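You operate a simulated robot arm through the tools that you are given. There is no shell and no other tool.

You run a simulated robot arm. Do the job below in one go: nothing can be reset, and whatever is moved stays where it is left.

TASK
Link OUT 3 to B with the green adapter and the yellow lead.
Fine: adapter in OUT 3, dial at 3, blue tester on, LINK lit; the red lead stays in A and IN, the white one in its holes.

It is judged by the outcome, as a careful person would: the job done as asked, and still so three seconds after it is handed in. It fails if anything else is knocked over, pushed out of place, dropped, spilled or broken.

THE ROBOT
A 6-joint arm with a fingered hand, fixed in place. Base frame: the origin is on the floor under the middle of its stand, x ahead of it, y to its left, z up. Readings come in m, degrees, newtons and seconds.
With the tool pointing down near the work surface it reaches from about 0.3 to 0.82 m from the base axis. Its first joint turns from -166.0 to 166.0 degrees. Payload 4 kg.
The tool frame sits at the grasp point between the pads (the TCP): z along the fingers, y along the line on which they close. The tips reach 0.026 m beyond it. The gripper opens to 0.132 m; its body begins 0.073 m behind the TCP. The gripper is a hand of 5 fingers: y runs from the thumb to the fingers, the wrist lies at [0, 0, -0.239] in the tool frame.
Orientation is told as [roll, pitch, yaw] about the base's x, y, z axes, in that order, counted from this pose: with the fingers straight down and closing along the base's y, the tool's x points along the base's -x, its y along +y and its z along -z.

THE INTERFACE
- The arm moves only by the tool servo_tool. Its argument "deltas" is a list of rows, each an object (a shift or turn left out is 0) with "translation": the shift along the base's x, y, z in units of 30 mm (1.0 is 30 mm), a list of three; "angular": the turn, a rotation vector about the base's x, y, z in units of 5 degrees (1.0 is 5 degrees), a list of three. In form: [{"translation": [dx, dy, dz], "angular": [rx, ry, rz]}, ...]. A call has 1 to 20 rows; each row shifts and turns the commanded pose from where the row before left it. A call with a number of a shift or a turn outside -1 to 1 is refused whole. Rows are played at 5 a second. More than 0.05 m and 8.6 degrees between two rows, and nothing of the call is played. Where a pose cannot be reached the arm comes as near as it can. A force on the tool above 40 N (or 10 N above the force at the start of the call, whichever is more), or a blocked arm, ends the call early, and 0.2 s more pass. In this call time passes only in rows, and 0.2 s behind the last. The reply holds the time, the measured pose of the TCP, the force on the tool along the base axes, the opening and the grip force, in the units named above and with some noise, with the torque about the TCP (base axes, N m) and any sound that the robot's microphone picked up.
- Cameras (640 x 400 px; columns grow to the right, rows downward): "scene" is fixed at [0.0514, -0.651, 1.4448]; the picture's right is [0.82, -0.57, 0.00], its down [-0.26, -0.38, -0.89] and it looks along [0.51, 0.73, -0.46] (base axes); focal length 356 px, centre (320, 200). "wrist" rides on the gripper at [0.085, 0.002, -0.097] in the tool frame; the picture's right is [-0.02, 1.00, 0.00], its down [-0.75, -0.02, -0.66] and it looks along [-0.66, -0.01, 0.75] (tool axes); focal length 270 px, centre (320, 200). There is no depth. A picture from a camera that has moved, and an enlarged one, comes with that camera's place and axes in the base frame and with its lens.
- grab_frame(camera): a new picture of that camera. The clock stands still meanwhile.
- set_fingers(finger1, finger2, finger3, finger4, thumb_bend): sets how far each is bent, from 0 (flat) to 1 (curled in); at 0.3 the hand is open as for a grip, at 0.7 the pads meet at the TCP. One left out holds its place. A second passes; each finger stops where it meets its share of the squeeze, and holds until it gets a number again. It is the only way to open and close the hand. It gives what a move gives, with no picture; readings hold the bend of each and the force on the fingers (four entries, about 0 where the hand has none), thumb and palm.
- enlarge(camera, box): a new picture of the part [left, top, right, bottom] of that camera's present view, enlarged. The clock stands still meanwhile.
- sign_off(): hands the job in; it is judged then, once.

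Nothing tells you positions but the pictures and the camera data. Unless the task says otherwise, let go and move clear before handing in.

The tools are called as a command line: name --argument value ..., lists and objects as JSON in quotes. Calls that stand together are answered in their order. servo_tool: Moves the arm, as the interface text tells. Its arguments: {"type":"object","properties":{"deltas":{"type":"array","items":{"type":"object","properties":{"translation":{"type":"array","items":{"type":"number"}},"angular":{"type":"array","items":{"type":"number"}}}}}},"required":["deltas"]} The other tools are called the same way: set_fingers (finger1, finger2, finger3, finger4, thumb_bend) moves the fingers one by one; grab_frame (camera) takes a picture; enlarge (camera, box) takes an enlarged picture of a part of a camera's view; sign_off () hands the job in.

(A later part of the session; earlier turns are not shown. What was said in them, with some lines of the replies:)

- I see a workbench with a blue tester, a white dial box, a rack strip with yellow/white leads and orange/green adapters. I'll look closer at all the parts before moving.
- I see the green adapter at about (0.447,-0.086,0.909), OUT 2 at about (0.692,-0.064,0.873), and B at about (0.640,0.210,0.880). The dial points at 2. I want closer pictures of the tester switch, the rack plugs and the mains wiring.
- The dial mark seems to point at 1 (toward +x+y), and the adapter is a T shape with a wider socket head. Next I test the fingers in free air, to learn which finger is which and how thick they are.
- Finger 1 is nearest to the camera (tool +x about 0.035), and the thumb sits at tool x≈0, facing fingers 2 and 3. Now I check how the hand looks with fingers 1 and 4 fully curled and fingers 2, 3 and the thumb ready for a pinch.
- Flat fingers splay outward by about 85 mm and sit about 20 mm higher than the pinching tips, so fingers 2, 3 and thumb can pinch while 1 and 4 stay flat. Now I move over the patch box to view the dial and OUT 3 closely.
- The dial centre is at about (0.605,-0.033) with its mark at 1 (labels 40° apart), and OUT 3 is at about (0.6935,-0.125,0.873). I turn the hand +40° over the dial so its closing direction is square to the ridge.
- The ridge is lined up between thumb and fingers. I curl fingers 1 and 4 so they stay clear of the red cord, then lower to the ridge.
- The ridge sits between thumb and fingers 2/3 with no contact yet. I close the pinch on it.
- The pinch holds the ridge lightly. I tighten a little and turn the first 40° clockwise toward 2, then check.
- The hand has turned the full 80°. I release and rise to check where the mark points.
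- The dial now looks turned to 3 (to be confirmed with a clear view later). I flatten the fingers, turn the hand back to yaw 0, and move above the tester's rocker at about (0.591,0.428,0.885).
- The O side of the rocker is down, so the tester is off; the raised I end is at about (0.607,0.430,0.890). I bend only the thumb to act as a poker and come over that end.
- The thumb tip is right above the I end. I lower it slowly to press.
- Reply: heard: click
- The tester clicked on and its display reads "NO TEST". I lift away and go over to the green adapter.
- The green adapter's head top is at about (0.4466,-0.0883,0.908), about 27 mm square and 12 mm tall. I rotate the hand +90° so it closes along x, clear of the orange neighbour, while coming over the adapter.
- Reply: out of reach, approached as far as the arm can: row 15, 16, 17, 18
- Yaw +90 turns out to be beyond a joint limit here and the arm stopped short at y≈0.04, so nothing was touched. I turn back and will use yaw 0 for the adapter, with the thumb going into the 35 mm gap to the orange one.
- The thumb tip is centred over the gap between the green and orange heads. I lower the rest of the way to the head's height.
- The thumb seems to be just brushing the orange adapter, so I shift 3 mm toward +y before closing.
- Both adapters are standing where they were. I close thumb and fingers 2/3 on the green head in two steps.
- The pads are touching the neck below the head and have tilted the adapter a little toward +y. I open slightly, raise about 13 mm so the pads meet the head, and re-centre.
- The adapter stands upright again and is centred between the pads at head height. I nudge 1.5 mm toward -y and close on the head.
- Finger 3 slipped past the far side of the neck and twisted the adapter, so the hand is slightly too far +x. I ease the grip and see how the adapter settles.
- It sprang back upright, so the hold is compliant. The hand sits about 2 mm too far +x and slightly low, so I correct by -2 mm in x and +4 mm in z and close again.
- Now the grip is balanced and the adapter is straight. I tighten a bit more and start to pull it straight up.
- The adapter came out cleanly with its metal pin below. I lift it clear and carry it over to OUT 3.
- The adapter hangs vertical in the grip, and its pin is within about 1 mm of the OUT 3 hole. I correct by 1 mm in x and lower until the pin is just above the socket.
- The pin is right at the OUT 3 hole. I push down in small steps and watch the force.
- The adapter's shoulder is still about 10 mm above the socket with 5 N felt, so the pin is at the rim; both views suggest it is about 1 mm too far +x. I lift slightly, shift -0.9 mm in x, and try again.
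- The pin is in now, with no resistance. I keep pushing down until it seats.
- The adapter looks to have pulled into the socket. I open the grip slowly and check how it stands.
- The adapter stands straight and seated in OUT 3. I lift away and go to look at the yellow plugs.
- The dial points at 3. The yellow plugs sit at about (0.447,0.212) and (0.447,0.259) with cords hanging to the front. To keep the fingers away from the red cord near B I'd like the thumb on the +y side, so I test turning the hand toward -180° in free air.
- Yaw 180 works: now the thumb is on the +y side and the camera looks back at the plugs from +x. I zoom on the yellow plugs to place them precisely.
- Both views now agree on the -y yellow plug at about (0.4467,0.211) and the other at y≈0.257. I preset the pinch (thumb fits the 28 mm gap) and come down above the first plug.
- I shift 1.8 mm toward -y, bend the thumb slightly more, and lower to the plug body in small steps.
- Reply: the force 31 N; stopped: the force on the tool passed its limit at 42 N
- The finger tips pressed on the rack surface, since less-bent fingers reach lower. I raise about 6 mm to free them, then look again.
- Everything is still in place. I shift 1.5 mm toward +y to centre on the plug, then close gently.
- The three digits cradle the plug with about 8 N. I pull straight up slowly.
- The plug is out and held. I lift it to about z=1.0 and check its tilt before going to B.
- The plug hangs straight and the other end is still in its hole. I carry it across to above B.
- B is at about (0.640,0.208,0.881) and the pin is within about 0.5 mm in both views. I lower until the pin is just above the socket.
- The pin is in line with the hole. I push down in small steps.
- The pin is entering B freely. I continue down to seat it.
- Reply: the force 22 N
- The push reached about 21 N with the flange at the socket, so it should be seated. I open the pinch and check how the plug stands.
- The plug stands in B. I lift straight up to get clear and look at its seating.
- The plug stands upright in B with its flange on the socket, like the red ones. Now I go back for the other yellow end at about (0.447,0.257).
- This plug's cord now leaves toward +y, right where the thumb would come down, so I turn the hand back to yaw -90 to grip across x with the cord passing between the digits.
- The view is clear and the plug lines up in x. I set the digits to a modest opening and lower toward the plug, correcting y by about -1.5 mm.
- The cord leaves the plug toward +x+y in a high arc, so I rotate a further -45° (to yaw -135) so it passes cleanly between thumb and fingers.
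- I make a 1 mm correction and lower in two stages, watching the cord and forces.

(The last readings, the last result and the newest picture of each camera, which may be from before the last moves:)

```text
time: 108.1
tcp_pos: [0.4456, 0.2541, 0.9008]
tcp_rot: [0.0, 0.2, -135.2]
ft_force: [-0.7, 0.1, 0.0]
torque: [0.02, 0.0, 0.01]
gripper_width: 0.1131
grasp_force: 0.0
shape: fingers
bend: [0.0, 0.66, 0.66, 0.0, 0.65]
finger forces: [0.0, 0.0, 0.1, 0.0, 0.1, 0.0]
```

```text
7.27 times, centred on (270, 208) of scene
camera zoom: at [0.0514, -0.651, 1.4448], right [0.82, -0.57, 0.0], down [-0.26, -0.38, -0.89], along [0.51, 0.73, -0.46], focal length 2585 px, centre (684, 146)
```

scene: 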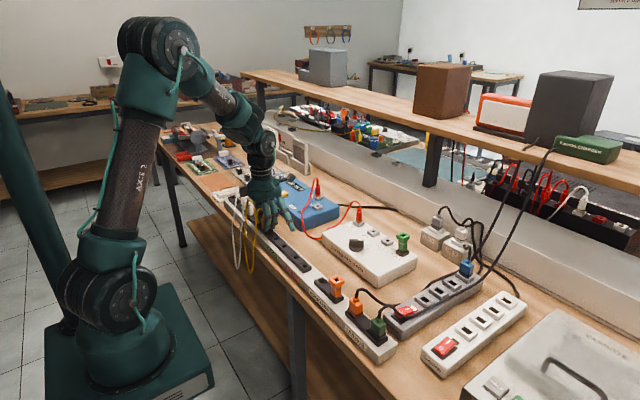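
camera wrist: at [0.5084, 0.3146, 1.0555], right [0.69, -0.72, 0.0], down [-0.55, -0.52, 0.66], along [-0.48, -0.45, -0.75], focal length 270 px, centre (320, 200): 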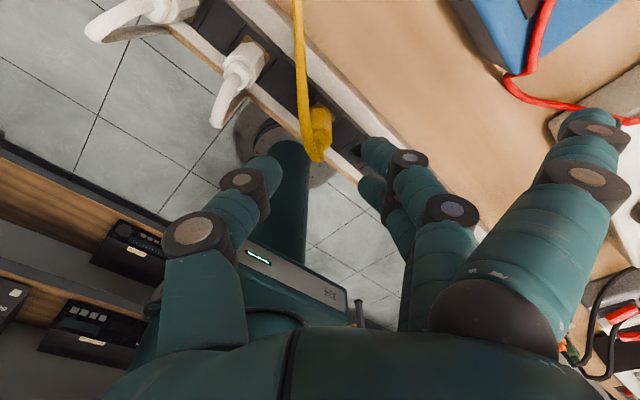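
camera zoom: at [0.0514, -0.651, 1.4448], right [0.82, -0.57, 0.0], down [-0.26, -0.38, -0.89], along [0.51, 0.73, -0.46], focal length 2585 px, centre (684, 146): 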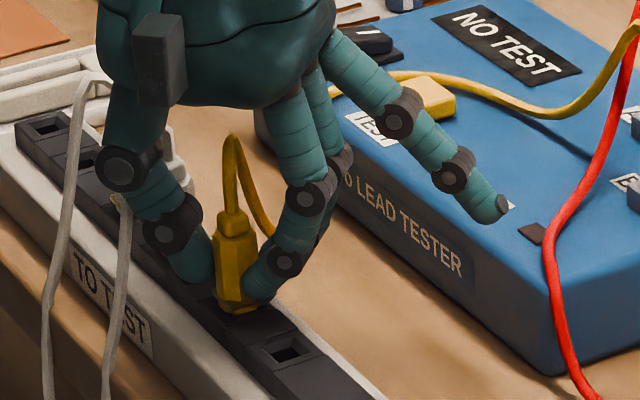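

set_fingers --finger2 0.7 --finger3 0.7 --thumb_bend 0.69

set_fingers --finger2 0.74 --finger3 0.74 --thumb_bend 0.72

enlarge --camera "wrist" --box '[220, 80, 420, 230]'

enlarge --camera "scene" --box '[235, 180, 305, 235]'

```text
time: 109.1
tcp_pos: [0.4446, 0.2541, 0.9021]
tcp_rot: [0.0, 0.2, -135.2]
ft_force: [0.1, 0.1, 0.7]
torque: [0.03, -0.03, -0.02]
gripper_width: 0.1105
grasp_force: 3.7
shape: fingers
bend: [0.0, 0.68, 0.68, 0.0, 0.67]
finger forces: [0.0, 1.6, 1.4, 0.1, 3.4, 0.0]
```

```text
time: 110.1
tcp_pos: [0.4448, 0.2555, 0.9012]
tcp_rot: [0.0, 0.1, -135.2]
ft_force: [-0.2, 0.0, 0.5]
torque: [-0.01, 0.03, 0.03]
gripper_width: 0.1109
grasp_force: 9.2
shape: fingers
bend: [0.0, 0.72, 0.72, 0.0, 0.68]
finger forces: [0.0, 4.4, 4.3, 0.1, 9.8, 0.0]
```

```text
2.67 times, centred on (320, 155) of wrist
camera zoom: at [0.5077, 0.3137, 0.9988], right [0.69, -0.72, 0.0], down [-0.55, -0.52, 0.66], along [-0.47, -0.45, -0.75], focal length 721 px, centre (320, 320)
```

zoom: 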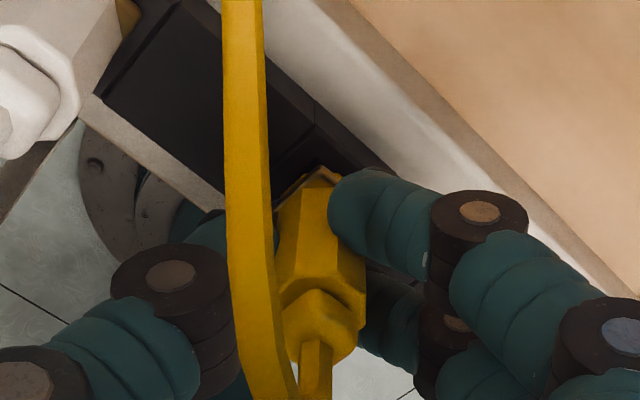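

```text
7.27 times, centred on (270, 208) of scene
camera zoom: at [0.0514, -0.651, 1.4448], right [0.82, -0.57, 0.0], down [-0.26, -0.38, -0.89], along [0.51, 0.73, -0.46], focal length 2585 px, centre (684, 146)
```

zoom: 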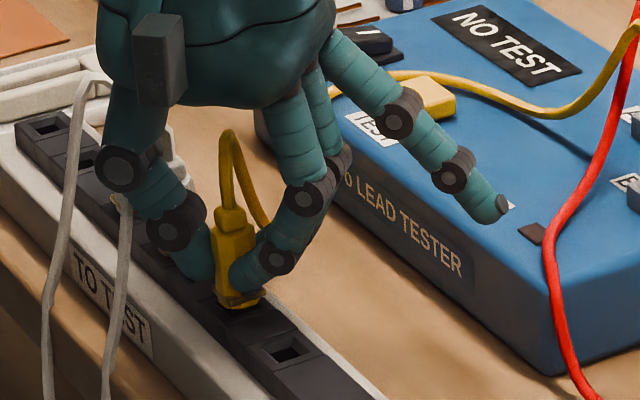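

The grip is balanced (4.4/4.3/9.8 N). I pull the second plug up slowly.

servo_tool --deltas '[{"translation": [0, 0, 0.15]}, {"translation": [0, 0, 0.25]}, {"translation": [0, 0, 0.4]}, {"translation": [0, 0, 0.8]}, {"translation": [0, 0, 0.8]}]'

enlarge --camera "wrist" --box '[220, 80, 420, 230]'

enlarge --camera "scene" --box '[220, 150, 310, 240]'

```text
time: 111.3
tcp_pos: [0.4461, 0.2536, 0.9733]
tcp_rot: [0.0, 0.1, -135.2]
ft_force: [0.7, 0.5, 0.5]
torque: [-0.03, 0.01, -0.01]
gripper_width: 0.1107
grasp_force: 9.4
shape: fingers
bend: [0.0, 0.72, 0.72, 0.0, 0.68]
finger forces: [0.1, 5.1, 4.9, 0.0, 9.5, 0.0]
```

```text
2.67 times, centred on (320, 155) of wrist
camera zoom: at [0.5081, 0.313, 1.0711], right [0.69, -0.72, 0.0], down [-0.55, -0.52, 0.66], along [-0.47, -0.45, -0.75], focal length 721 px, centre (320, 320)
```

zoom: 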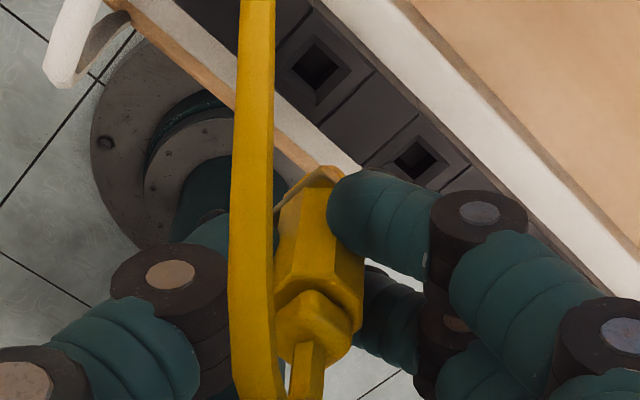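

```text
4.44 times, centred on (265, 195) of scene
camera zoom: at [0.0514, -0.651, 1.4448], right [0.82, -0.57, 0.0], down [-0.26, -0.38, -0.89], along [0.51, 0.73, -0.46], focal length 1580 px, centre (564, 222)
```

zoom: 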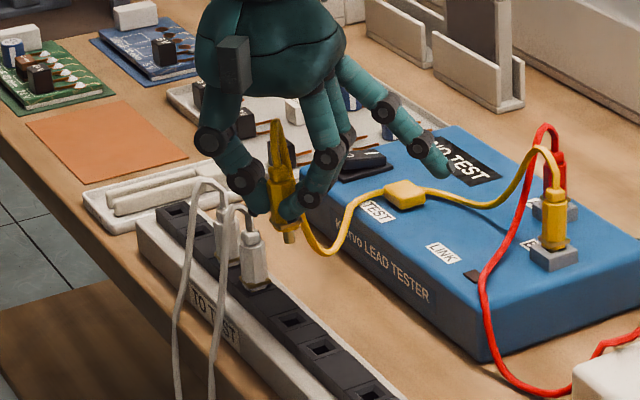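

The second plug is free, and the white lead is undisturbed. I raise it further and look closely at how it sits in the grip.

servo_tool --deltas '[{"translation": [0, 0, 0.8]}, {"translation": [0, 0, 0.8]}, {"translation": [0, 0, 0.6]}]'

enlarge --camera "wrist" --box '[280, 120, 380, 200]'

enlarge --camera "scene" --box '[250, 140, 300, 200]'

```text
time: 112.1
tcp_pos: [0.4469, 0.2539, 1.0387]
tcp_rot: [-0.1, 0.1, -135.3]
ft_force: [0.1, 0.2, -1.4]
torque: [-0.01, -0.01, -0.01]
gripper_width: 0.1109
grasp_force: 9.7
shape: fingers
bend: [0.0, 0.72, 0.72, 0.0, 0.68]
finger forces: [0.0, 5.1, 5.0, 0.0, 9.5, 0.1]
```

```text
5.00 times, centred on (330, 160) of wrist
camera zoom: at [0.5088, 0.3135, 1.1357], right [0.69, -0.72, 0.0], down [-0.55, -0.52, 0.66], along [-0.47, -0.45, -0.75], focal length 1351 px, centre (270, 400)
```

zoom: 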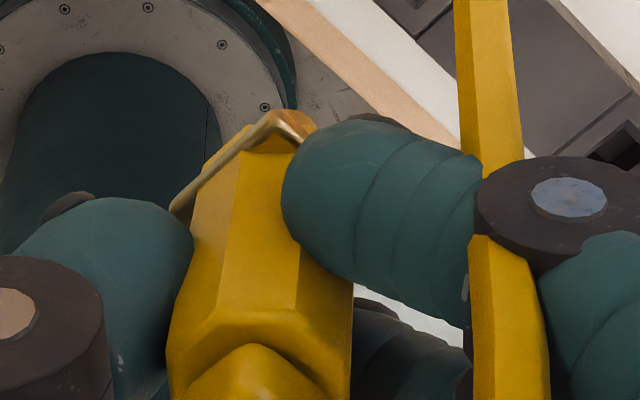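

```text
6.67 times, centred on (275, 170) of scene
camera zoom: at [0.0514, -0.651, 1.4448], right [0.82, -0.57, 0.0], down [-0.26, -0.38, -0.89], along [0.51, 0.73, -0.46], focal length 2370 px, centre (620, 400)
```

zoom: 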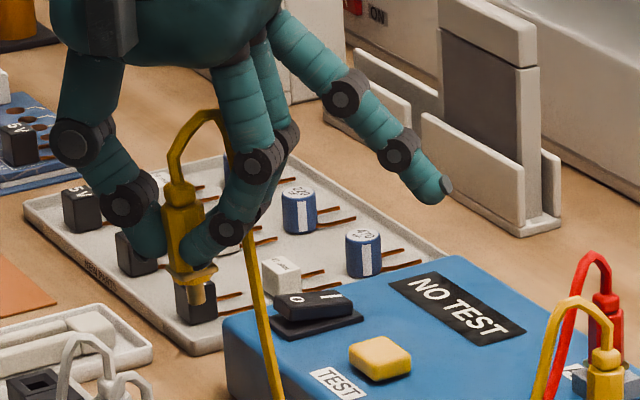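

The plug leans about 4° in the grip, which I will correct with a small tilt of the hand. First I carry it over toward OUT 3, checking halfway that the cord runs free.

servo_tool --deltas '[{"translation": [0.63, -0.97, 0.1], "angular": [0.14, 0.14, 0]}, {"translation": [0.63, -0.97, 0.1], "angular": [0.14, 0.14, 0]}, {"translation": [0.63, -0.97, 0.1], "angular": [0.14, 0.14, 0]}, {"translation": [0.63, -0.97, 0.1], "angular": [0.14, 0.14, 0]}, {"translation": [0.63, -0.97, 0.1]}, {"translation": [0.63, -0.97, 0]}, {"translation": [0.63, -0.97, 0]}]'

grab_frame --camera "scene"

grab_frame --camera "wrist"

```text
time: 113.7
tcp_pos: [0.5794, 0.0503, 1.0543]
tcp_rot: [-4.0, 0.1, -135.1]
ft_force: [0.8, -0.4, -0.5]
torque: [0.01, -0.01, 0.0]
gripper_width: 0.111
grasp_force: 10.0
shape: fingers
bend: [0.0, 0.72, 0.72, 0.0, 0.68]
finger forces: [0.1, 5.3, 4.9, 0.0, 9.5, 0.0]
```

```text
taken
```

scene: 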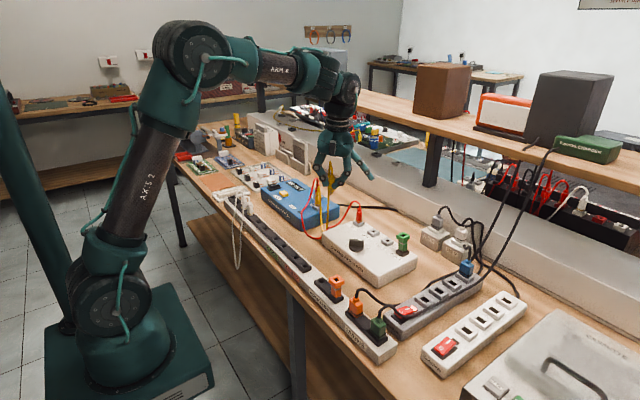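

```text
taken
camera wrist: at [0.6464, 0.1047, 1.1509], right [0.69, -0.72, -0.07], down [-0.51, -0.55, 0.66], along [-0.51, -0.42, -0.75], focal length 270 px, centre (320, 200)
```

wrist: 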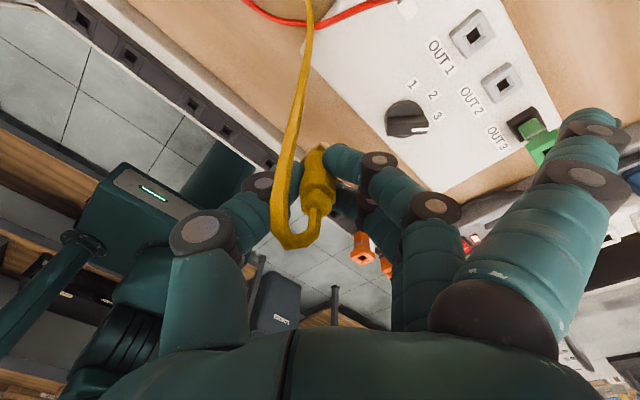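

The cord trails freely and the dial still points at 3. I continue to above the green adapter.

servo_tool --deltas '[{"translation": [0.63, -0.975, 0]}, {"translation": [0.63, -0.975, 0]}, {"translation": [0.63, -0.975, 0]}, {"translation": [0.63, -0.975, 0]}, {"translation": [0.63, -0.975, 0]}, {"translation": [0.63, -0.975, 0]}]'

grab_frame --camera "wrist"

enlarge --camera "wrist" --box '[240, 40, 400, 240]'

enlarge --camera "scene" --box '[330, 140, 460, 270]'

```text
time: 115.1
tcp_pos: [0.6839, -0.1265, 1.0532]
tcp_rot: [-3.8, 0.1, -135.0]
ft_force: [1.3, 0.5, -0.3]
torque: [0.01, 0.05, -0.01]
gripper_width: 0.111
grasp_force: 9.2
shape: fingers
bend: [0.0, 0.72, 0.72, 0.0, 0.68]
finger forces: [0.0, 5.4, 4.7, 0.1, 9.3, 0.1]
out of reach, approached as far as the arm can: row 6
```

```text
taken
camera wrist: at [0.7507, -0.0711, 1.1503], right [0.69, -0.72, -0.07], down [-0.51, -0.55, 0.66], along [-0.51, -0.42, -0.75], focal length 270 px, centre (320, 200)
```

wrist: 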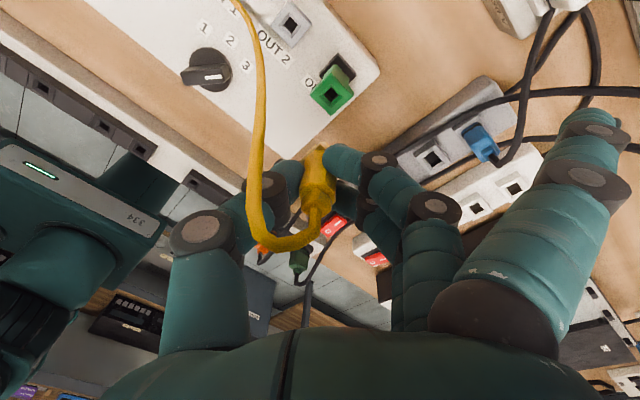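

```text
2.00 times, centred on (320, 140) of wrist
camera zoom: at [0.7507, -0.0711, 1.1503], right [0.69, -0.72, -0.07], down [-0.51, -0.55, 0.66], along [-0.51, -0.42, -0.75], focal length 541 px, centre (320, 320)
```

zoom: 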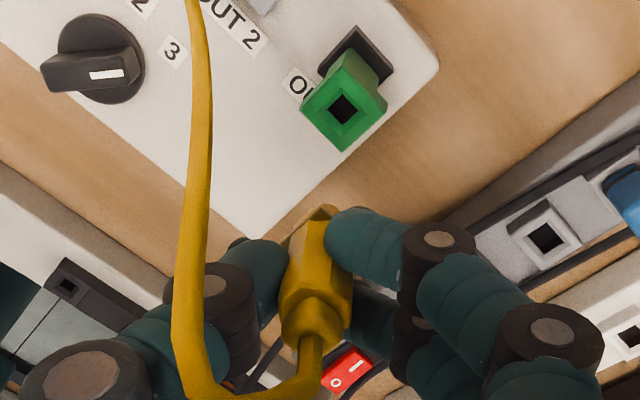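

```text
3.08 times, centred on (395, 205) of scene
camera zoom: at [0.0514, -0.651, 1.4448], right [0.82, -0.57, 0.0], down [-0.26, -0.38, -0.89], along [0.51, 0.73, -0.46], focal length 1094 px, centre (89, 185)
```

zoom: 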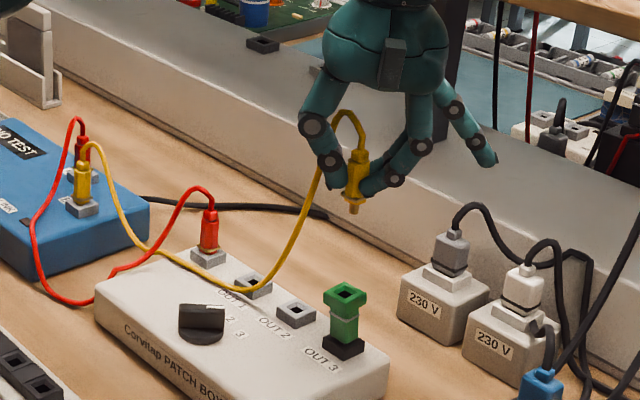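

The arm reached a limit about 6 mm short at this height, but it is right by the adapter. I zoom in to measure pin and adapter hole.

enlarge --camera "wrist" --box '[270, 60, 370, 180]'

enlarge --camera "scene" --box '[420, 180, 460, 260]'

enlarge --camera "scene" --box '[410, 190, 460, 260]'

```text
3.33 times, centred on (320, 120) of wrist
camera zoom: at [0.7507, -0.0711, 1.1503], right [0.69, -0.72, -0.07], down [-0.51, -0.55, 0.66], along [-0.51, -0.42, -0.75], focal length 901 px, centre (320, 467)
```

zoom: 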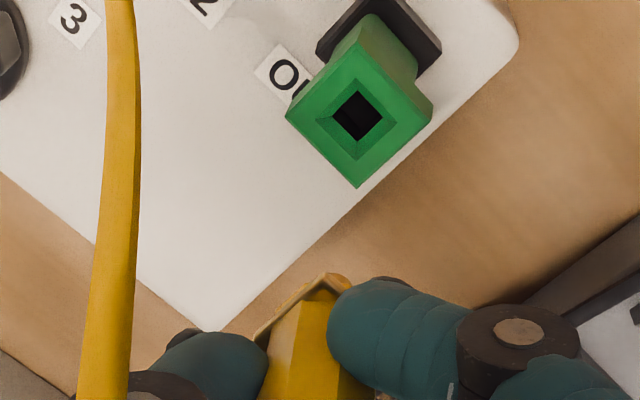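

```text
5.00 times, centred on (440, 220) of scene
camera zoom: at [0.0514, -0.651, 1.4448], right [0.82, -0.57, 0.0], down [-0.26, -0.38, -0.89], along [0.51, 0.73, -0.46], focal length 1778 px, centre (-280, 100)
```

zoom: 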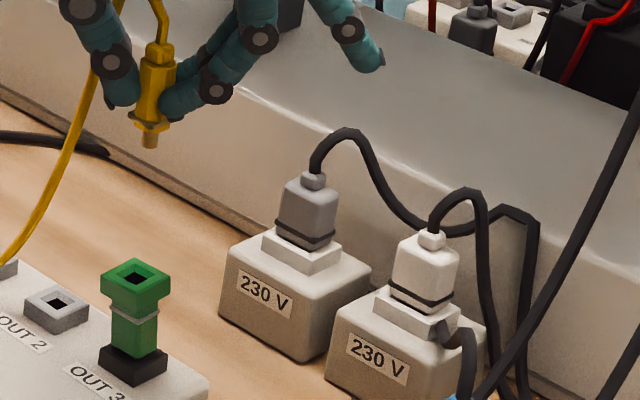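

```text
5.71 times, centred on (435, 225) of scene
camera zoom: at [0.0514, -0.651, 1.4448], right [0.82, -0.57, 0.0], down [-0.26, -0.38, -0.89], along [0.51, 0.73, -0.46], focal length 2031 px, centre (-337, 57)
```

zoom: 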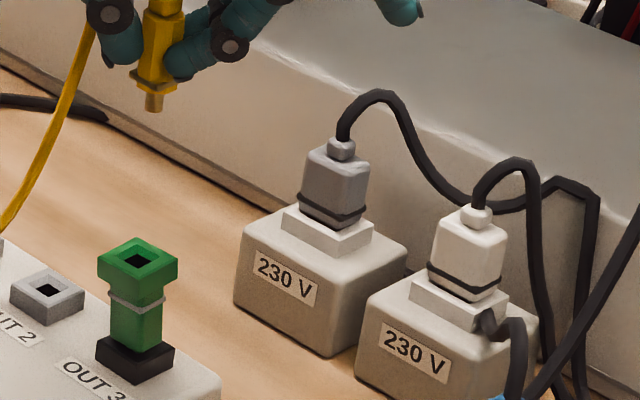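

Pin and adapter hole differ by about (-3,-1.5) mm. I lower first (more reach lower down), then correct.

servo_tool --deltas '[{"translation": [0, 0, -0.8]}, {"translation": [0.05, 0.025, -0.4]}, {"translation": [0.05, 0.025, -0.4]}]'

enlarge --camera "wrist" --box '[270, 60, 370, 180]'

enlarge --camera "scene" --box '[410, 190, 460, 260]'

```text
time: 115.9
tcp_pos: [0.6858, -0.1261, 1.004]
tcp_rot: [-3.9, 0.1, -135.2]
ft_force: [0.7, -0.1, -0.2]
torque: [0.01, 0.01, -0.02]
gripper_width: 0.111
grasp_force: 9.6
shape: fingers
bend: [0.0, 0.72, 0.72, 0.0, 0.68]
finger forces: [0.0, 5.4, 4.8, 0.0, 9.3, 0.1]
```

```text
3.33 times, centred on (320, 120) of wrist
camera zoom: at [0.7523, -0.0714, 1.1012], right [0.69, -0.72, -0.07], down [-0.51, -0.55, 0.66], along [-0.51, -0.42, -0.75], focal length 901 px, centre (320, 467)
```

zoom: 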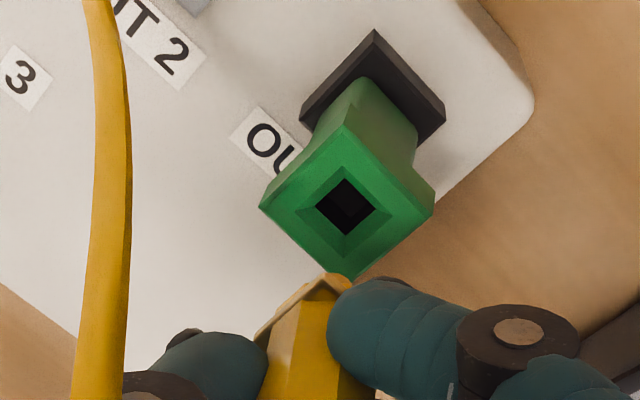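

```text
5.71 times, centred on (435, 225) of scene
camera zoom: at [0.0514, -0.651, 1.4448], right [0.82, -0.57, 0.0], down [-0.26, -0.38, -0.89], along [0.51, 0.73, -0.46], focal length 2031 px, centre (-337, 57)
```

zoom: 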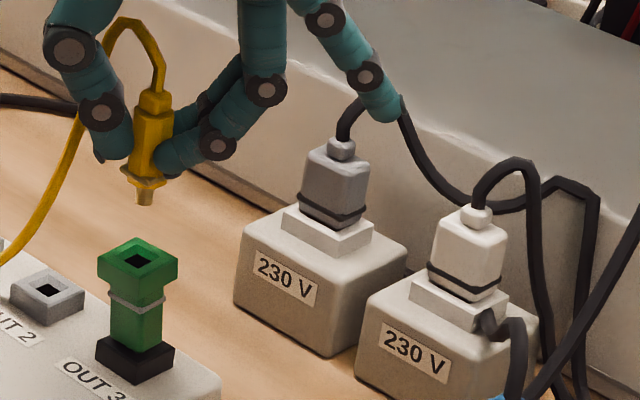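

servo_tool --deltas '[{"translation": [0.05, 0.045, -0.4]}, {"translation": [0, 0, -0.45]}]'

enlarge --camera "wrist" --box '[270, 80, 370, 180]'

enlarge --camera "scene" --box '[405, 200, 445, 250]'

```text
time: 116.5
tcp_pos: [0.6882, -0.1247, 0.9785]
tcp_rot: [-3.9, 0.1, -135.1]
ft_force: [-0.5, -0.2, -0.7]
torque: [-0.01, 0.0, -0.02]
gripper_width: 0.1109
grasp_force: 9.6
shape: fingers
bend: [0.0, 0.72, 0.72, 0.0, 0.68]
finger forces: [0.1, 5.4, 4.8, 0.1, 9.2, 0.0]
```

```text
4.00 times, centred on (320, 130) of wrist
camera zoom: at [0.755, -0.0703, 1.0754], right [0.69, -0.72, -0.07], down [-0.51, -0.55, 0.66], along [-0.51, -0.42, -0.75], focal length 1081 px, centre (320, 480)
```

zoom: 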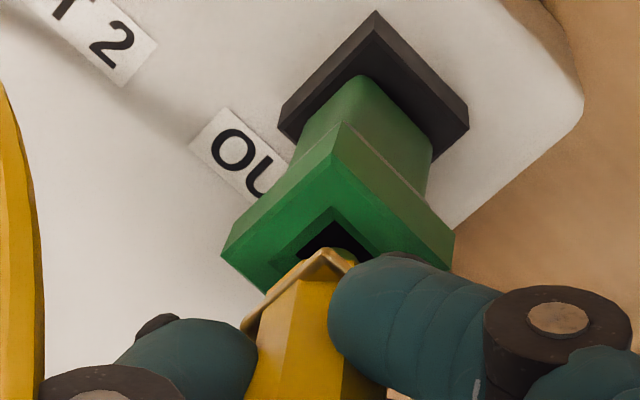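

```text
8.00 times, centred on (425, 225) of scene
camera zoom: at [0.0514, -0.651, 1.4448], right [0.82, -0.57, 0.0], down [-0.26, -0.38, -0.89], along [0.51, 0.73, -0.46], focal length 2844 px, centre (-520, 0)
```

zoom: 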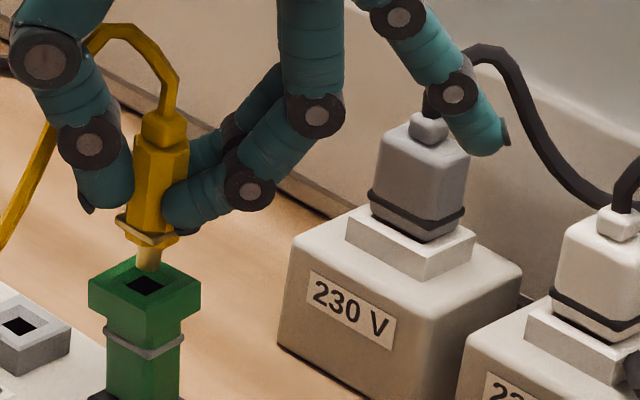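

The pin is just above the adapter, about 1–2 mm off toward -y. I correct and push down in small steps.

servo_tool --deltas '[{"translation": [0.02, 0.055, 0]}, {"translation": [0, 0, -0.15]}, {"translation": [0, 0, -0.15]}]'

enlarge --camera "scene" --box '[405, 205, 445, 255]'

enlarge --camera "wrist" --box '[270, 80, 370, 180]'

```text
time: 117.3
tcp_pos: [0.6899, -0.1236, 0.9701]
tcp_rot: [-4.0, 0.2, -135.2]
ft_force: [-0.2, -0.9, -0.2]
torque: [-0.01, 0.0, 0.01]
gripper_width: 0.1109
grasp_force: 9.7
shape: fingers
bend: [0.0, 0.72, 0.72, 0.0, 0.68]
finger forces: [0.0, 5.4, 4.8, 0.0, 9.2, 0.0]
```

```text
8.00 times, centred on (425, 230) of scene
camera zoom: at [0.0514, -0.651, 1.4448], right [0.82, -0.57, 0.0], down [-0.26, -0.38, -0.89], along [0.51, 0.73, -0.46], focal length 2844 px, centre (-520, -40)
```

zoom: 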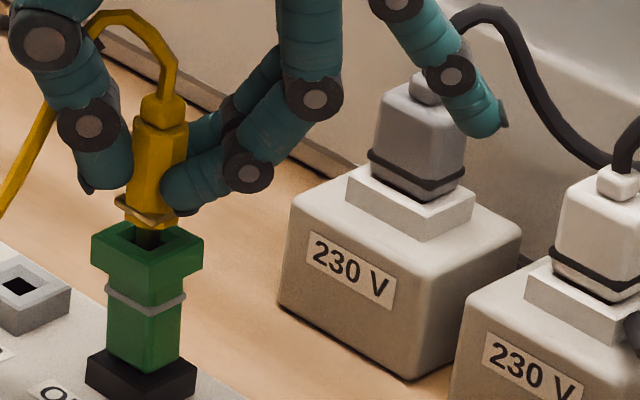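

```text
4.00 times, centred on (320, 130) of wrist
camera zoom: at [0.7562, -0.0701, 1.0667], right [0.69, -0.72, -0.07], down [-0.51, -0.55, 0.66], along [-0.51, -0.42, -0.75], focal length 1081 px, centre (320, 480)
```

zoom: 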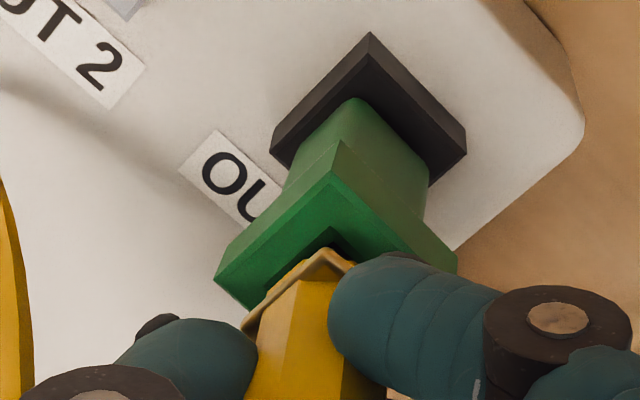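

The pin is going in with no force. I keep pushing down.

servo_tool --deltas '[{"translation": [0, 0, -0.1]}, {"translation": [0, 0, -0.1]}, {"translation": [0, 0, -0.1]}]'

enlarge --camera "scene" --box '[405, 205, 445, 255]'

enlarge --camera "wrist" --box '[270, 80, 370, 180]'

```text
time: 118.1
tcp_pos: [0.69, -0.125, 0.9623]
tcp_rot: [-3.9, 0.1, -135.2]
ft_force: [-0.3, -0.5, 7.0]
torque: [-0.01, -0.02, -0.03]
gripper_width: 0.1113
grasp_force: 10.7
shape: fingers
bend: [0.0, 0.72, 0.73, 0.0, 0.68]
finger forces: [0.0, 6.3, 5.5, 0.0, 10.4, 0.0]
```

```text
8.00 times, centred on (425, 230) of scene
camera zoom: at [0.0514, -0.651, 1.4448], right [0.82, -0.57, 0.0], down [-0.26, -0.38, -0.89], along [0.51, 0.73, -0.46], focal length 2844 px, centre (-520, -40)
```

zoom: 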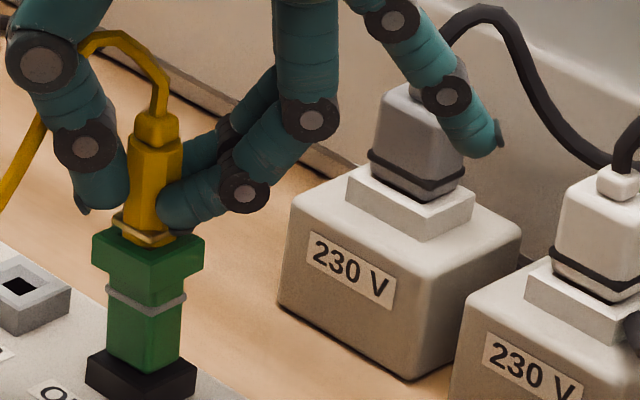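

```text
4.00 times, centred on (320, 130) of wrist
camera zoom: at [0.756, -0.0701, 1.059], right [0.69, -0.72, -0.07], down [-0.51, -0.55, 0.66], along [-0.51, -0.42, -0.75], focal length 1081 px, centre (320, 480)
```

zoom: 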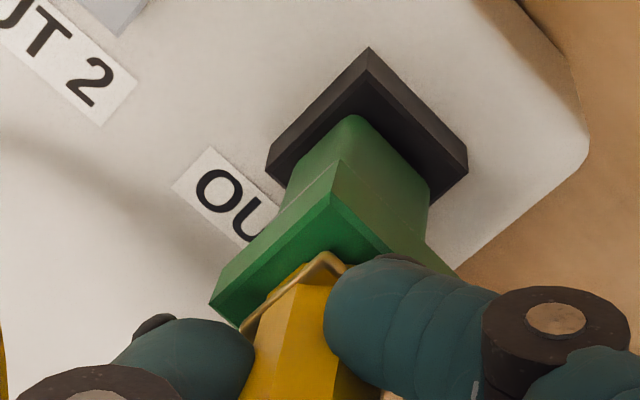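

servo_tool --deltas '[{"translation": [0, 0, -0.08]}, {"translation": [0, 0, -0.06]}]'

enlarge --camera "scene" --box '[405, 205, 445, 255]'

enlarge --camera "scene" --box '[260, 170, 370, 240]'

```text
time: 118.7
tcp_pos: [0.6898, -0.1244, 0.9585]
tcp_rot: [-3.8, 0.3, -135.2]
ft_force: [0.9, -0.6, 19.0]
torque: [-0.03, -0.04, -0.01]
gripper_width: 0.112
grasp_force: 16.5
shape: fingers
bend: [0.0, 0.73, 0.73, 0.0, 0.68]
finger forces: [0.0, 10.6, 10.3, 0.1, 12.1, 0.0]
```

```text
8.00 times, centred on (425, 230) of scene
camera zoom: at [0.0514, -0.651, 1.4448], right [0.82, -0.57, 0.0], down [-0.26, -0.38, -0.89], along [0.51, 0.73, -0.46], focal length 2844 px, centre (-520, -40)
```

zoom: 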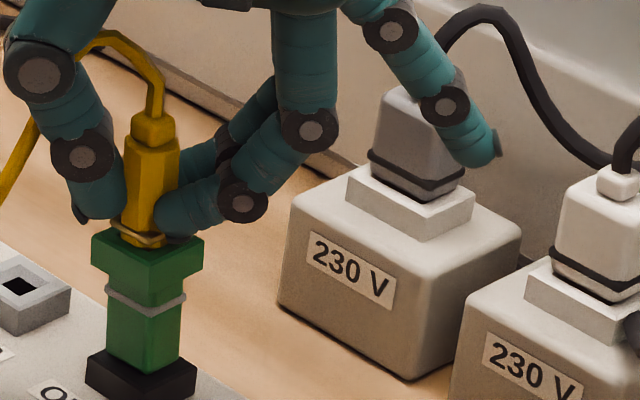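

```text
5.71 times, centred on (315, 205) of scene
camera zoom: at [0.0514, -0.651, 1.4448], right [0.82, -0.57, 0.0], down [-0.26, -0.38, -0.89], along [0.51, 0.73, -0.46], focal length 2031 px, centre (349, 171)
```

zoom: 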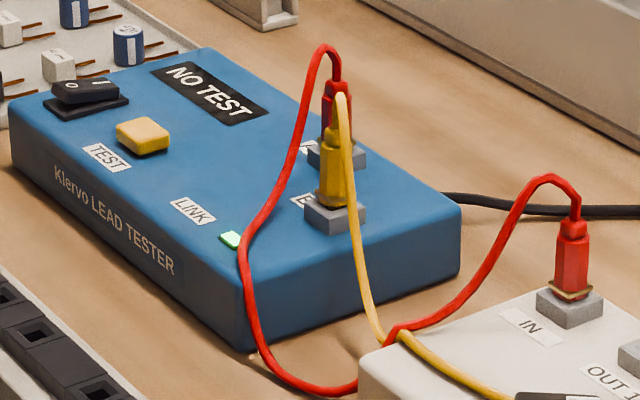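

The LINK light is lit green. I now loosen the grip gently and back the hand off straight up.

set_fingers --finger2 0.66 --finger3 0.66 --thumb_bend 0.65

enlarge --camera "scene" --box '[400, 200, 450, 255]'

enlarge --camera "wrist" --box '[220, 80, 420, 230]'

```text
time: 119.7
tcp_pos: [0.6883, -0.1242, 0.9569]
tcp_rot: [-3.9, 0.1, -135.2]
ft_force: [-0.2, 0.3, 0.1]
torque: [-0.02, 0.01, 0.01]
gripper_width: 0.1129
grasp_force: 0.0
shape: fingers
bend: [0.0, 0.66, 0.67, 0.0, 0.65]
finger forces: [0.1, 0.1, 0.5, 0.0, 0.0, 0.0]
```

```text
7.27 times, centred on (425, 228) of scene
camera zoom: at [0.0514, -0.651, 1.4448], right [0.82, -0.57, 0.0], down [-0.26, -0.38, -0.89], along [0.51, 0.73, -0.46], focal length 2585 px, centre (-444, 0)
```

zoom: 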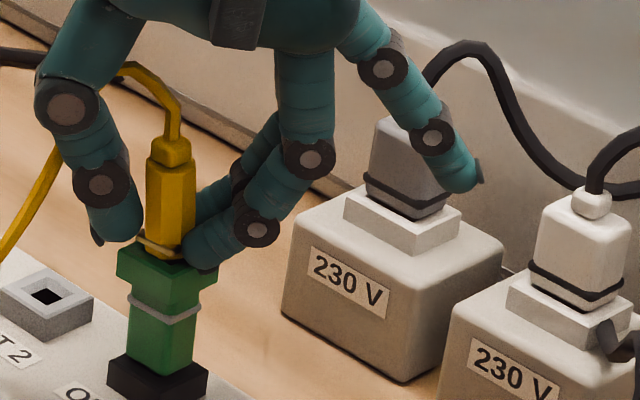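

```text
2.67 times, centred on (320, 155) of wrist
camera zoom: at [0.756, -0.07, 1.0534], right [0.69, -0.72, -0.07], down [-0.51, -0.55, 0.66], along [-0.51, -0.42, -0.75], focal length 721 px, centre (320, 320)
```

zoom: 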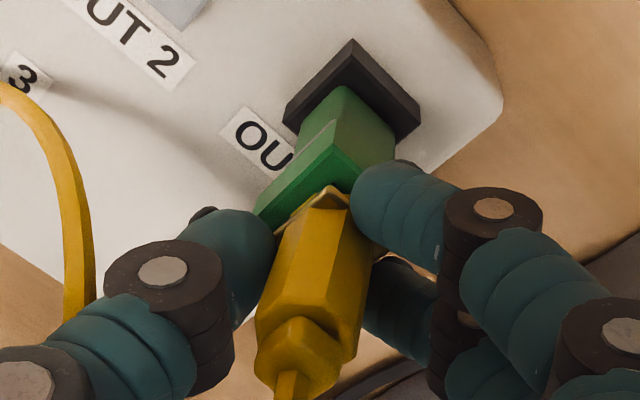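

servo_tool --deltas '[{"translation": [0, 0, 0.15]}]'

set_fingers --finger2 0.5 --finger3 0.5 --thumb_bend 0.5

enlarge --camera "scene" --box '[390, 180, 460, 255]'

grab_frame --camera "wrist"

```text
time: 120.1
tcp_pos: [0.6896, -0.1239, 0.9603]
tcp_rot: [-3.9, 0.1, -135.2]
ft_force: [0.6, -0.3, -0.5]
torque: [0.02, 0.03, -0.02]
gripper_width: 0.1126
grasp_force: 0.0
shape: fingers
bend: [0.0, 0.66, 0.66, 0.0, 0.65]
finger forces: [0.0, 0.1, 0.0, 0.0, 0.0, 0.0]
```

```text
time: 121.1
tcp_pos: [0.6903, -0.1232, 0.962]
tcp_rot: [-3.9, 0.1, -135.2]
ft_force: [-0.6, 0.3, 0.4]
torque: [-0.01, -0.02, -0.02]
gripper_width: 0.1362
grasp_force: 0.1
shape: fingers
bend: [0.0, 0.5, 0.5, 0.0, 0.5]
finger forces: [0.1, 0.1, 0.0, 0.0, 0.0, 0.1]
```

```text
5.33 times, centred on (425, 218) of scene
camera zoom: at [0.0514, -0.651, 1.4448], right [0.82, -0.57, 0.0], down [-0.26, -0.38, -0.89], along [0.51, 0.73, -0.46], focal length 1896 px, centre (-240, 107)
```

zoom: 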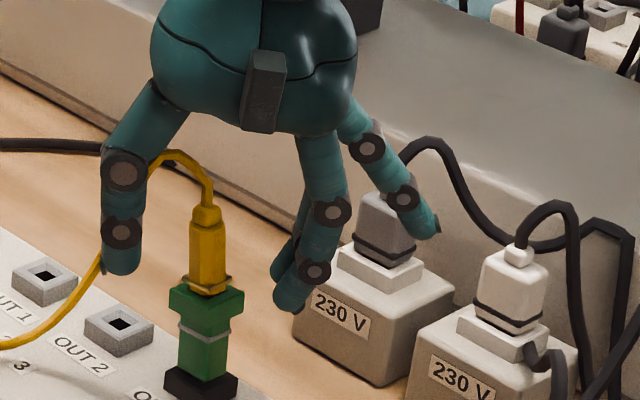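

```text
taken
camera wrist: at [0.7559, -0.0696, 1.0581], right [0.69, -0.72, -0.07], down [-0.51, -0.55, 0.66], along [-0.51, -0.42, -0.75], focal length 270 px, centre (320, 200)
```

wrist: 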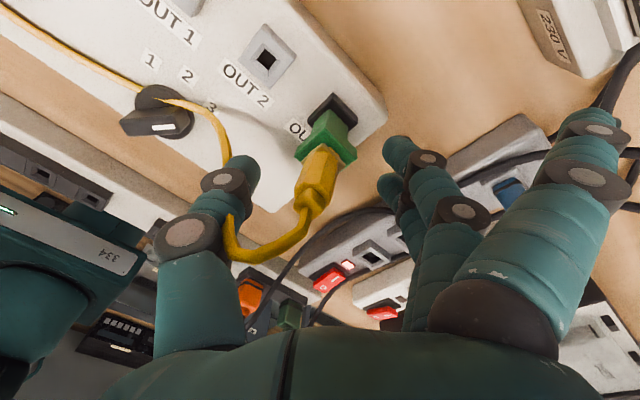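

The plug stays upright in the adapter. The cord brushes past the thumb, so I lift slowly and watch.

servo_tool --deltas '[{"translation": [0, 0, 0.4]}, {"translation": [0, 0, 0.5]}]'

enlarge --camera "scene" --box '[380, 160, 460, 255]'

grab_frame --camera "wrist"

```text
time: 121.7
tcp_pos: [0.6892, -0.125, 0.9871]
tcp_rot: [-3.9, 0.1, -135.2]
ft_force: [0.4, 0.2, 0.2]
torque: [0.0, -0.01, 0.01]
gripper_width: 0.1363
grasp_force: 0.1
shape: fingers
bend: [0.0, 0.5, 0.5, 0.0, 0.5]
finger forces: [0.1, 0.0, 0.1, 0.0, 0.0, 0.1]
```

```text
4.21 times, centred on (420, 208) of scene
camera zoom: at [0.0514, -0.651, 1.4448], right [0.82, -0.57, 0.0], down [-0.26, -0.38, -0.89], along [0.51, 0.73, -0.46], focal length 1497 px, centre (-101, 168)
```

zoom: 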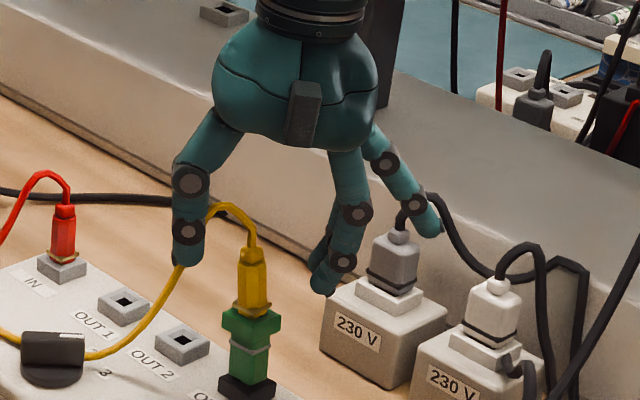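

```text
taken
camera wrist: at [0.7555, -0.0706, 1.0845], right [0.69, -0.72, -0.07], down [-0.51, -0.55, 0.66], along [-0.51, -0.42, -0.75], focal length 270 px, centre (320, 200)
```

wrist: 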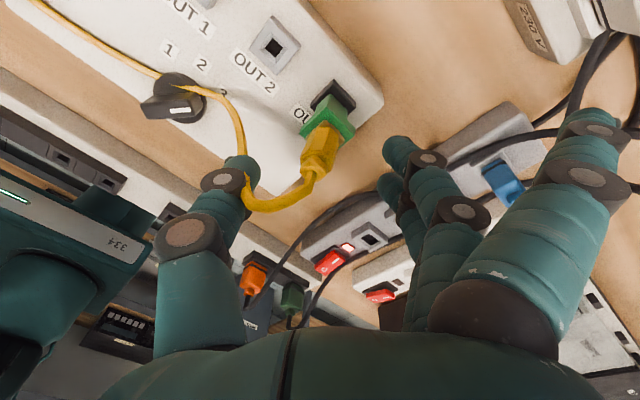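

servo_tool --deltas '[{"translation": [0, 0, 0.5]}, {"translation": [0, 0, 0.7]}, {"translation": [-0.3, 0, 0.8], "angular": [-0.3, -0.3, 0]}, {"translation": [-0.5, 0, 0.8], "angular": [-0.27, -0.27, 0]}, {"translation": [-0.9, 0, 0.3]}, {"translation": [-0.9, 0, 0.0]}, {"translation": [-0.9, 0, 0.0]}, {"translation": [-0.9, 0, 0.0]}]'

grab_frame --camera "scene"

enlarge --camera "scene" --box '[320, 180, 460, 280]'

enlarge --camera "scene" --box '[200, 150, 370, 260]'

grab_frame --camera "wrist"

```text
time: 123.5
tcp_pos: [0.5577, -0.1239, 1.0802]
tcp_rot: [0.2, 0.1, -135.2]
ft_force: [0.0, -0.3, -0.1]
torque: [0.01, -0.06, -0.01]
gripper_width: 0.1367
grasp_force: 0.0
shape: fingers
bend: [0.0, 0.5, 0.5, 0.0, 0.5]
finger forces: [0.1, 0.1, 0.1, 0.0, 0.1, 0.0]
```

```text
taken
```

scene: 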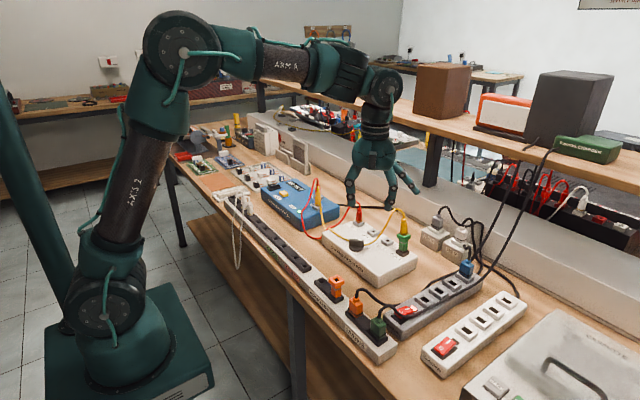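

```text
4.00 times, centred on (390, 230) of scene
camera zoom: at [0.0514, -0.651, 1.4448], right [0.82, -0.57, 0.0], down [-0.26, -0.38, -0.89], along [0.51, 0.73, -0.46], focal length 1422 px, centre (40, 80)
```

zoom: 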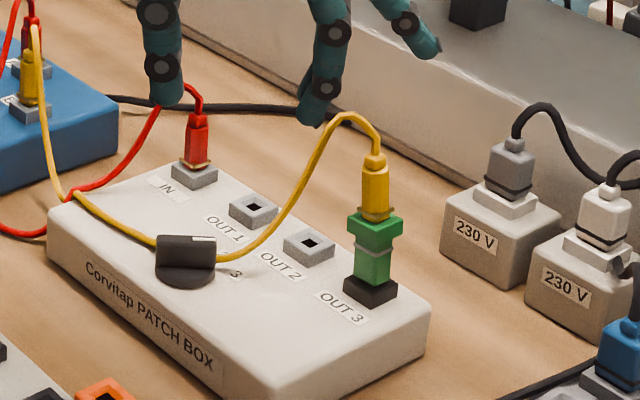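

```text
3.64 times, centred on (285, 205) of scene
camera zoom: at [0.0514, -0.651, 1.4448], right [0.82, -0.57, 0.0], down [-0.26, -0.38, -0.89], along [0.51, 0.73, -0.46], focal length 1293 px, centre (447, 182)
```

zoom: 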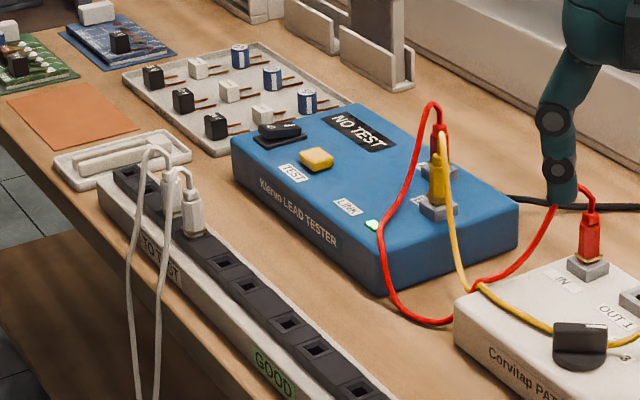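

```text
taken
camera wrist: at [0.6196, -0.0648, 1.1783], right [0.69, -0.72, 0.0], down [-0.55, -0.52, 0.66], along [-0.47, -0.45, -0.75], focal length 270 px, centre (320, 200)
```

wrist: 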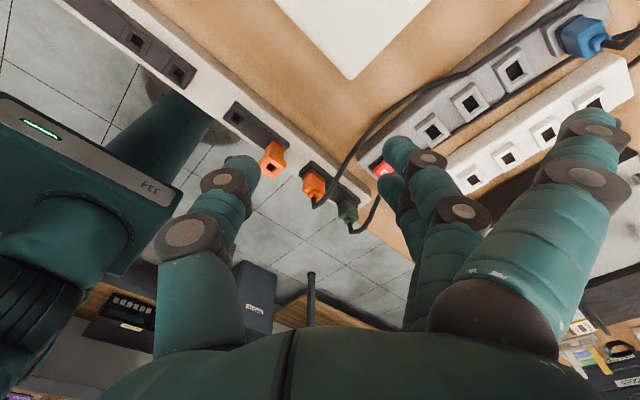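

LINK is lit, the plugs are in, and the red and white leads are in place. I move the arm well clear and check once more before handing in.

servo_tool --deltas '[{"translation": [-0.2, 0, 0.9]}, {"translation": [-0.4, 0.2, 0.9]}, {"translation": [-0.6, 0.4, 0.9]}, {"translation": [-0.6, 0.4, 0.7]}, {"translation": [-0.6, 0.4, 0.5]}, {"translation": [-0.4, 0.4, 0]}, {"translation": [0, 0, 0]}, {"translation": [0, 0, 0]}, {"translation": [0, 0, 0]}, {"translation": [0, 0, 0]}, {"translation": [0, 0, 0]}]'

grab_frame --camera "scene"

enlarge --camera "scene" --box '[290, 170, 430, 285]'

enlarge --camera "scene" --box '[300, 240, 460, 365]'

enlarge --camera "scene" --box '[340, 220, 400, 270]'

```text
time: 125.9
tcp_pos: [0.4747, -0.0713, 1.1981]
tcp_rot: [0.2, 0.1, -135.2]
ft_force: [0.8, 0.4, 0.2]
torque: [0.02, 0.0, 0.0]
gripper_width: 0.1363
grasp_force: 0.1
shape: fingers
bend: [0.0, 0.5, 0.5, 0.0, 0.5]
finger forces: [0.0, 0.1, 0.0, 0.0, 0.0, 0.1]
```

```text
taken
```

scene: 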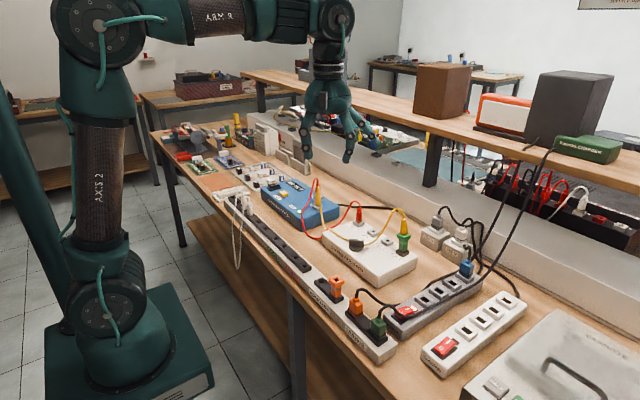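

```text
3.48 times, centred on (360, 228) of scene
camera zoom: at [0.0514, -0.651, 1.4448], right [0.82, -0.57, 0.0], down [-0.26, -0.38, -0.89], along [0.51, 0.73, -0.46], focal length 1236 px, centre (181, 104)
```

zoom: 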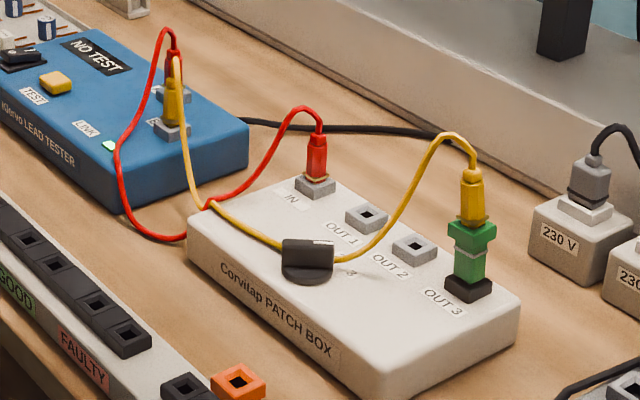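

```text
3.20 times, centred on (380, 302) of scene
camera zoom: at [0.0514, -0.651, 1.4448], right [0.82, -0.57, 0.0], down [-0.26, -0.38, -0.89], along [0.51, 0.73, -0.46], focal length 1138 px, centre (128, -128)
```

zoom: 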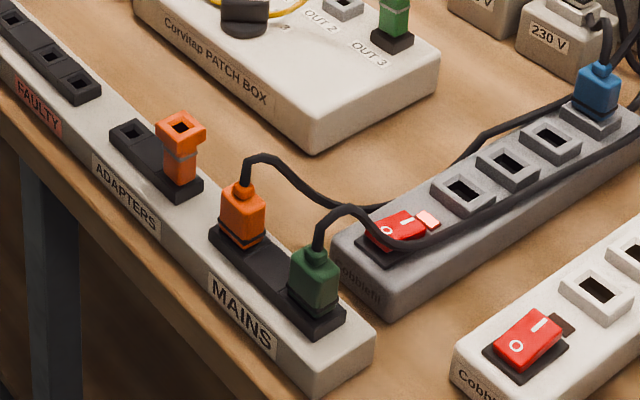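

```text
8.00 times, centred on (370, 245) of scene
camera zoom: at [0.0514, -0.651, 1.4448], right [0.82, -0.57, 0.0], down [-0.26, -0.38, -0.89], along [0.51, 0.73, -0.46], focal length 2844 px, centre (-80, -160)
```

zoom: 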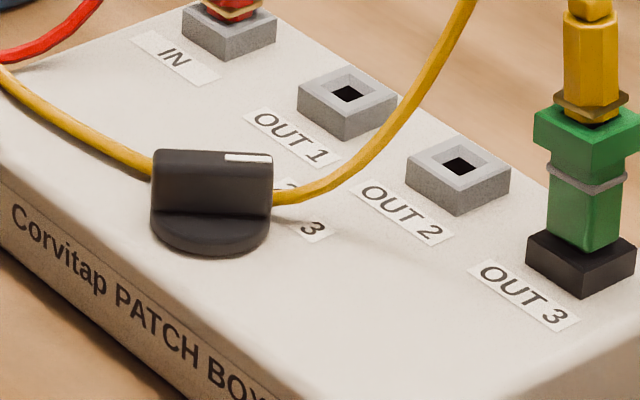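

Everything is in its final state: the green adapter is in OUT 3, and the yellow lead runs from the adapter to B. The dial points at 3, the tester is on and LINK is lit. The red lead is still in A and IN, the white lead and orange adapter are in their holes, and the arm is clear. I hand the job in.

sign_off

```text
The job is handed in.
```

OUT 3 is now linked to B through the green adapter and the yellow lead, and the LINK light is on. I've handed the job in. In the last pictures before that:

- **Adapter:** the green adapter stands upright in OUT 3.
- **Yellow lead:** one end is in the adapter and the other is in B. Its cord rests against the dial.
- **Dial:** it was at 1 and now points at 3.
- **Tester:** I switched it on. The display reads "NO TEST", and I did not press the TEST button.
- **Other leads:** the red lead is still in A and IN, and the white one is still in its holes.

There were two small contacts along the way. The thumb briefly brushed the orange adapter, which sprang back, and the fingertips once pressed on the rack at about 42 N before I backed off. The later pictures showed nothing moved out of place. The arm is raised clear of the bench.
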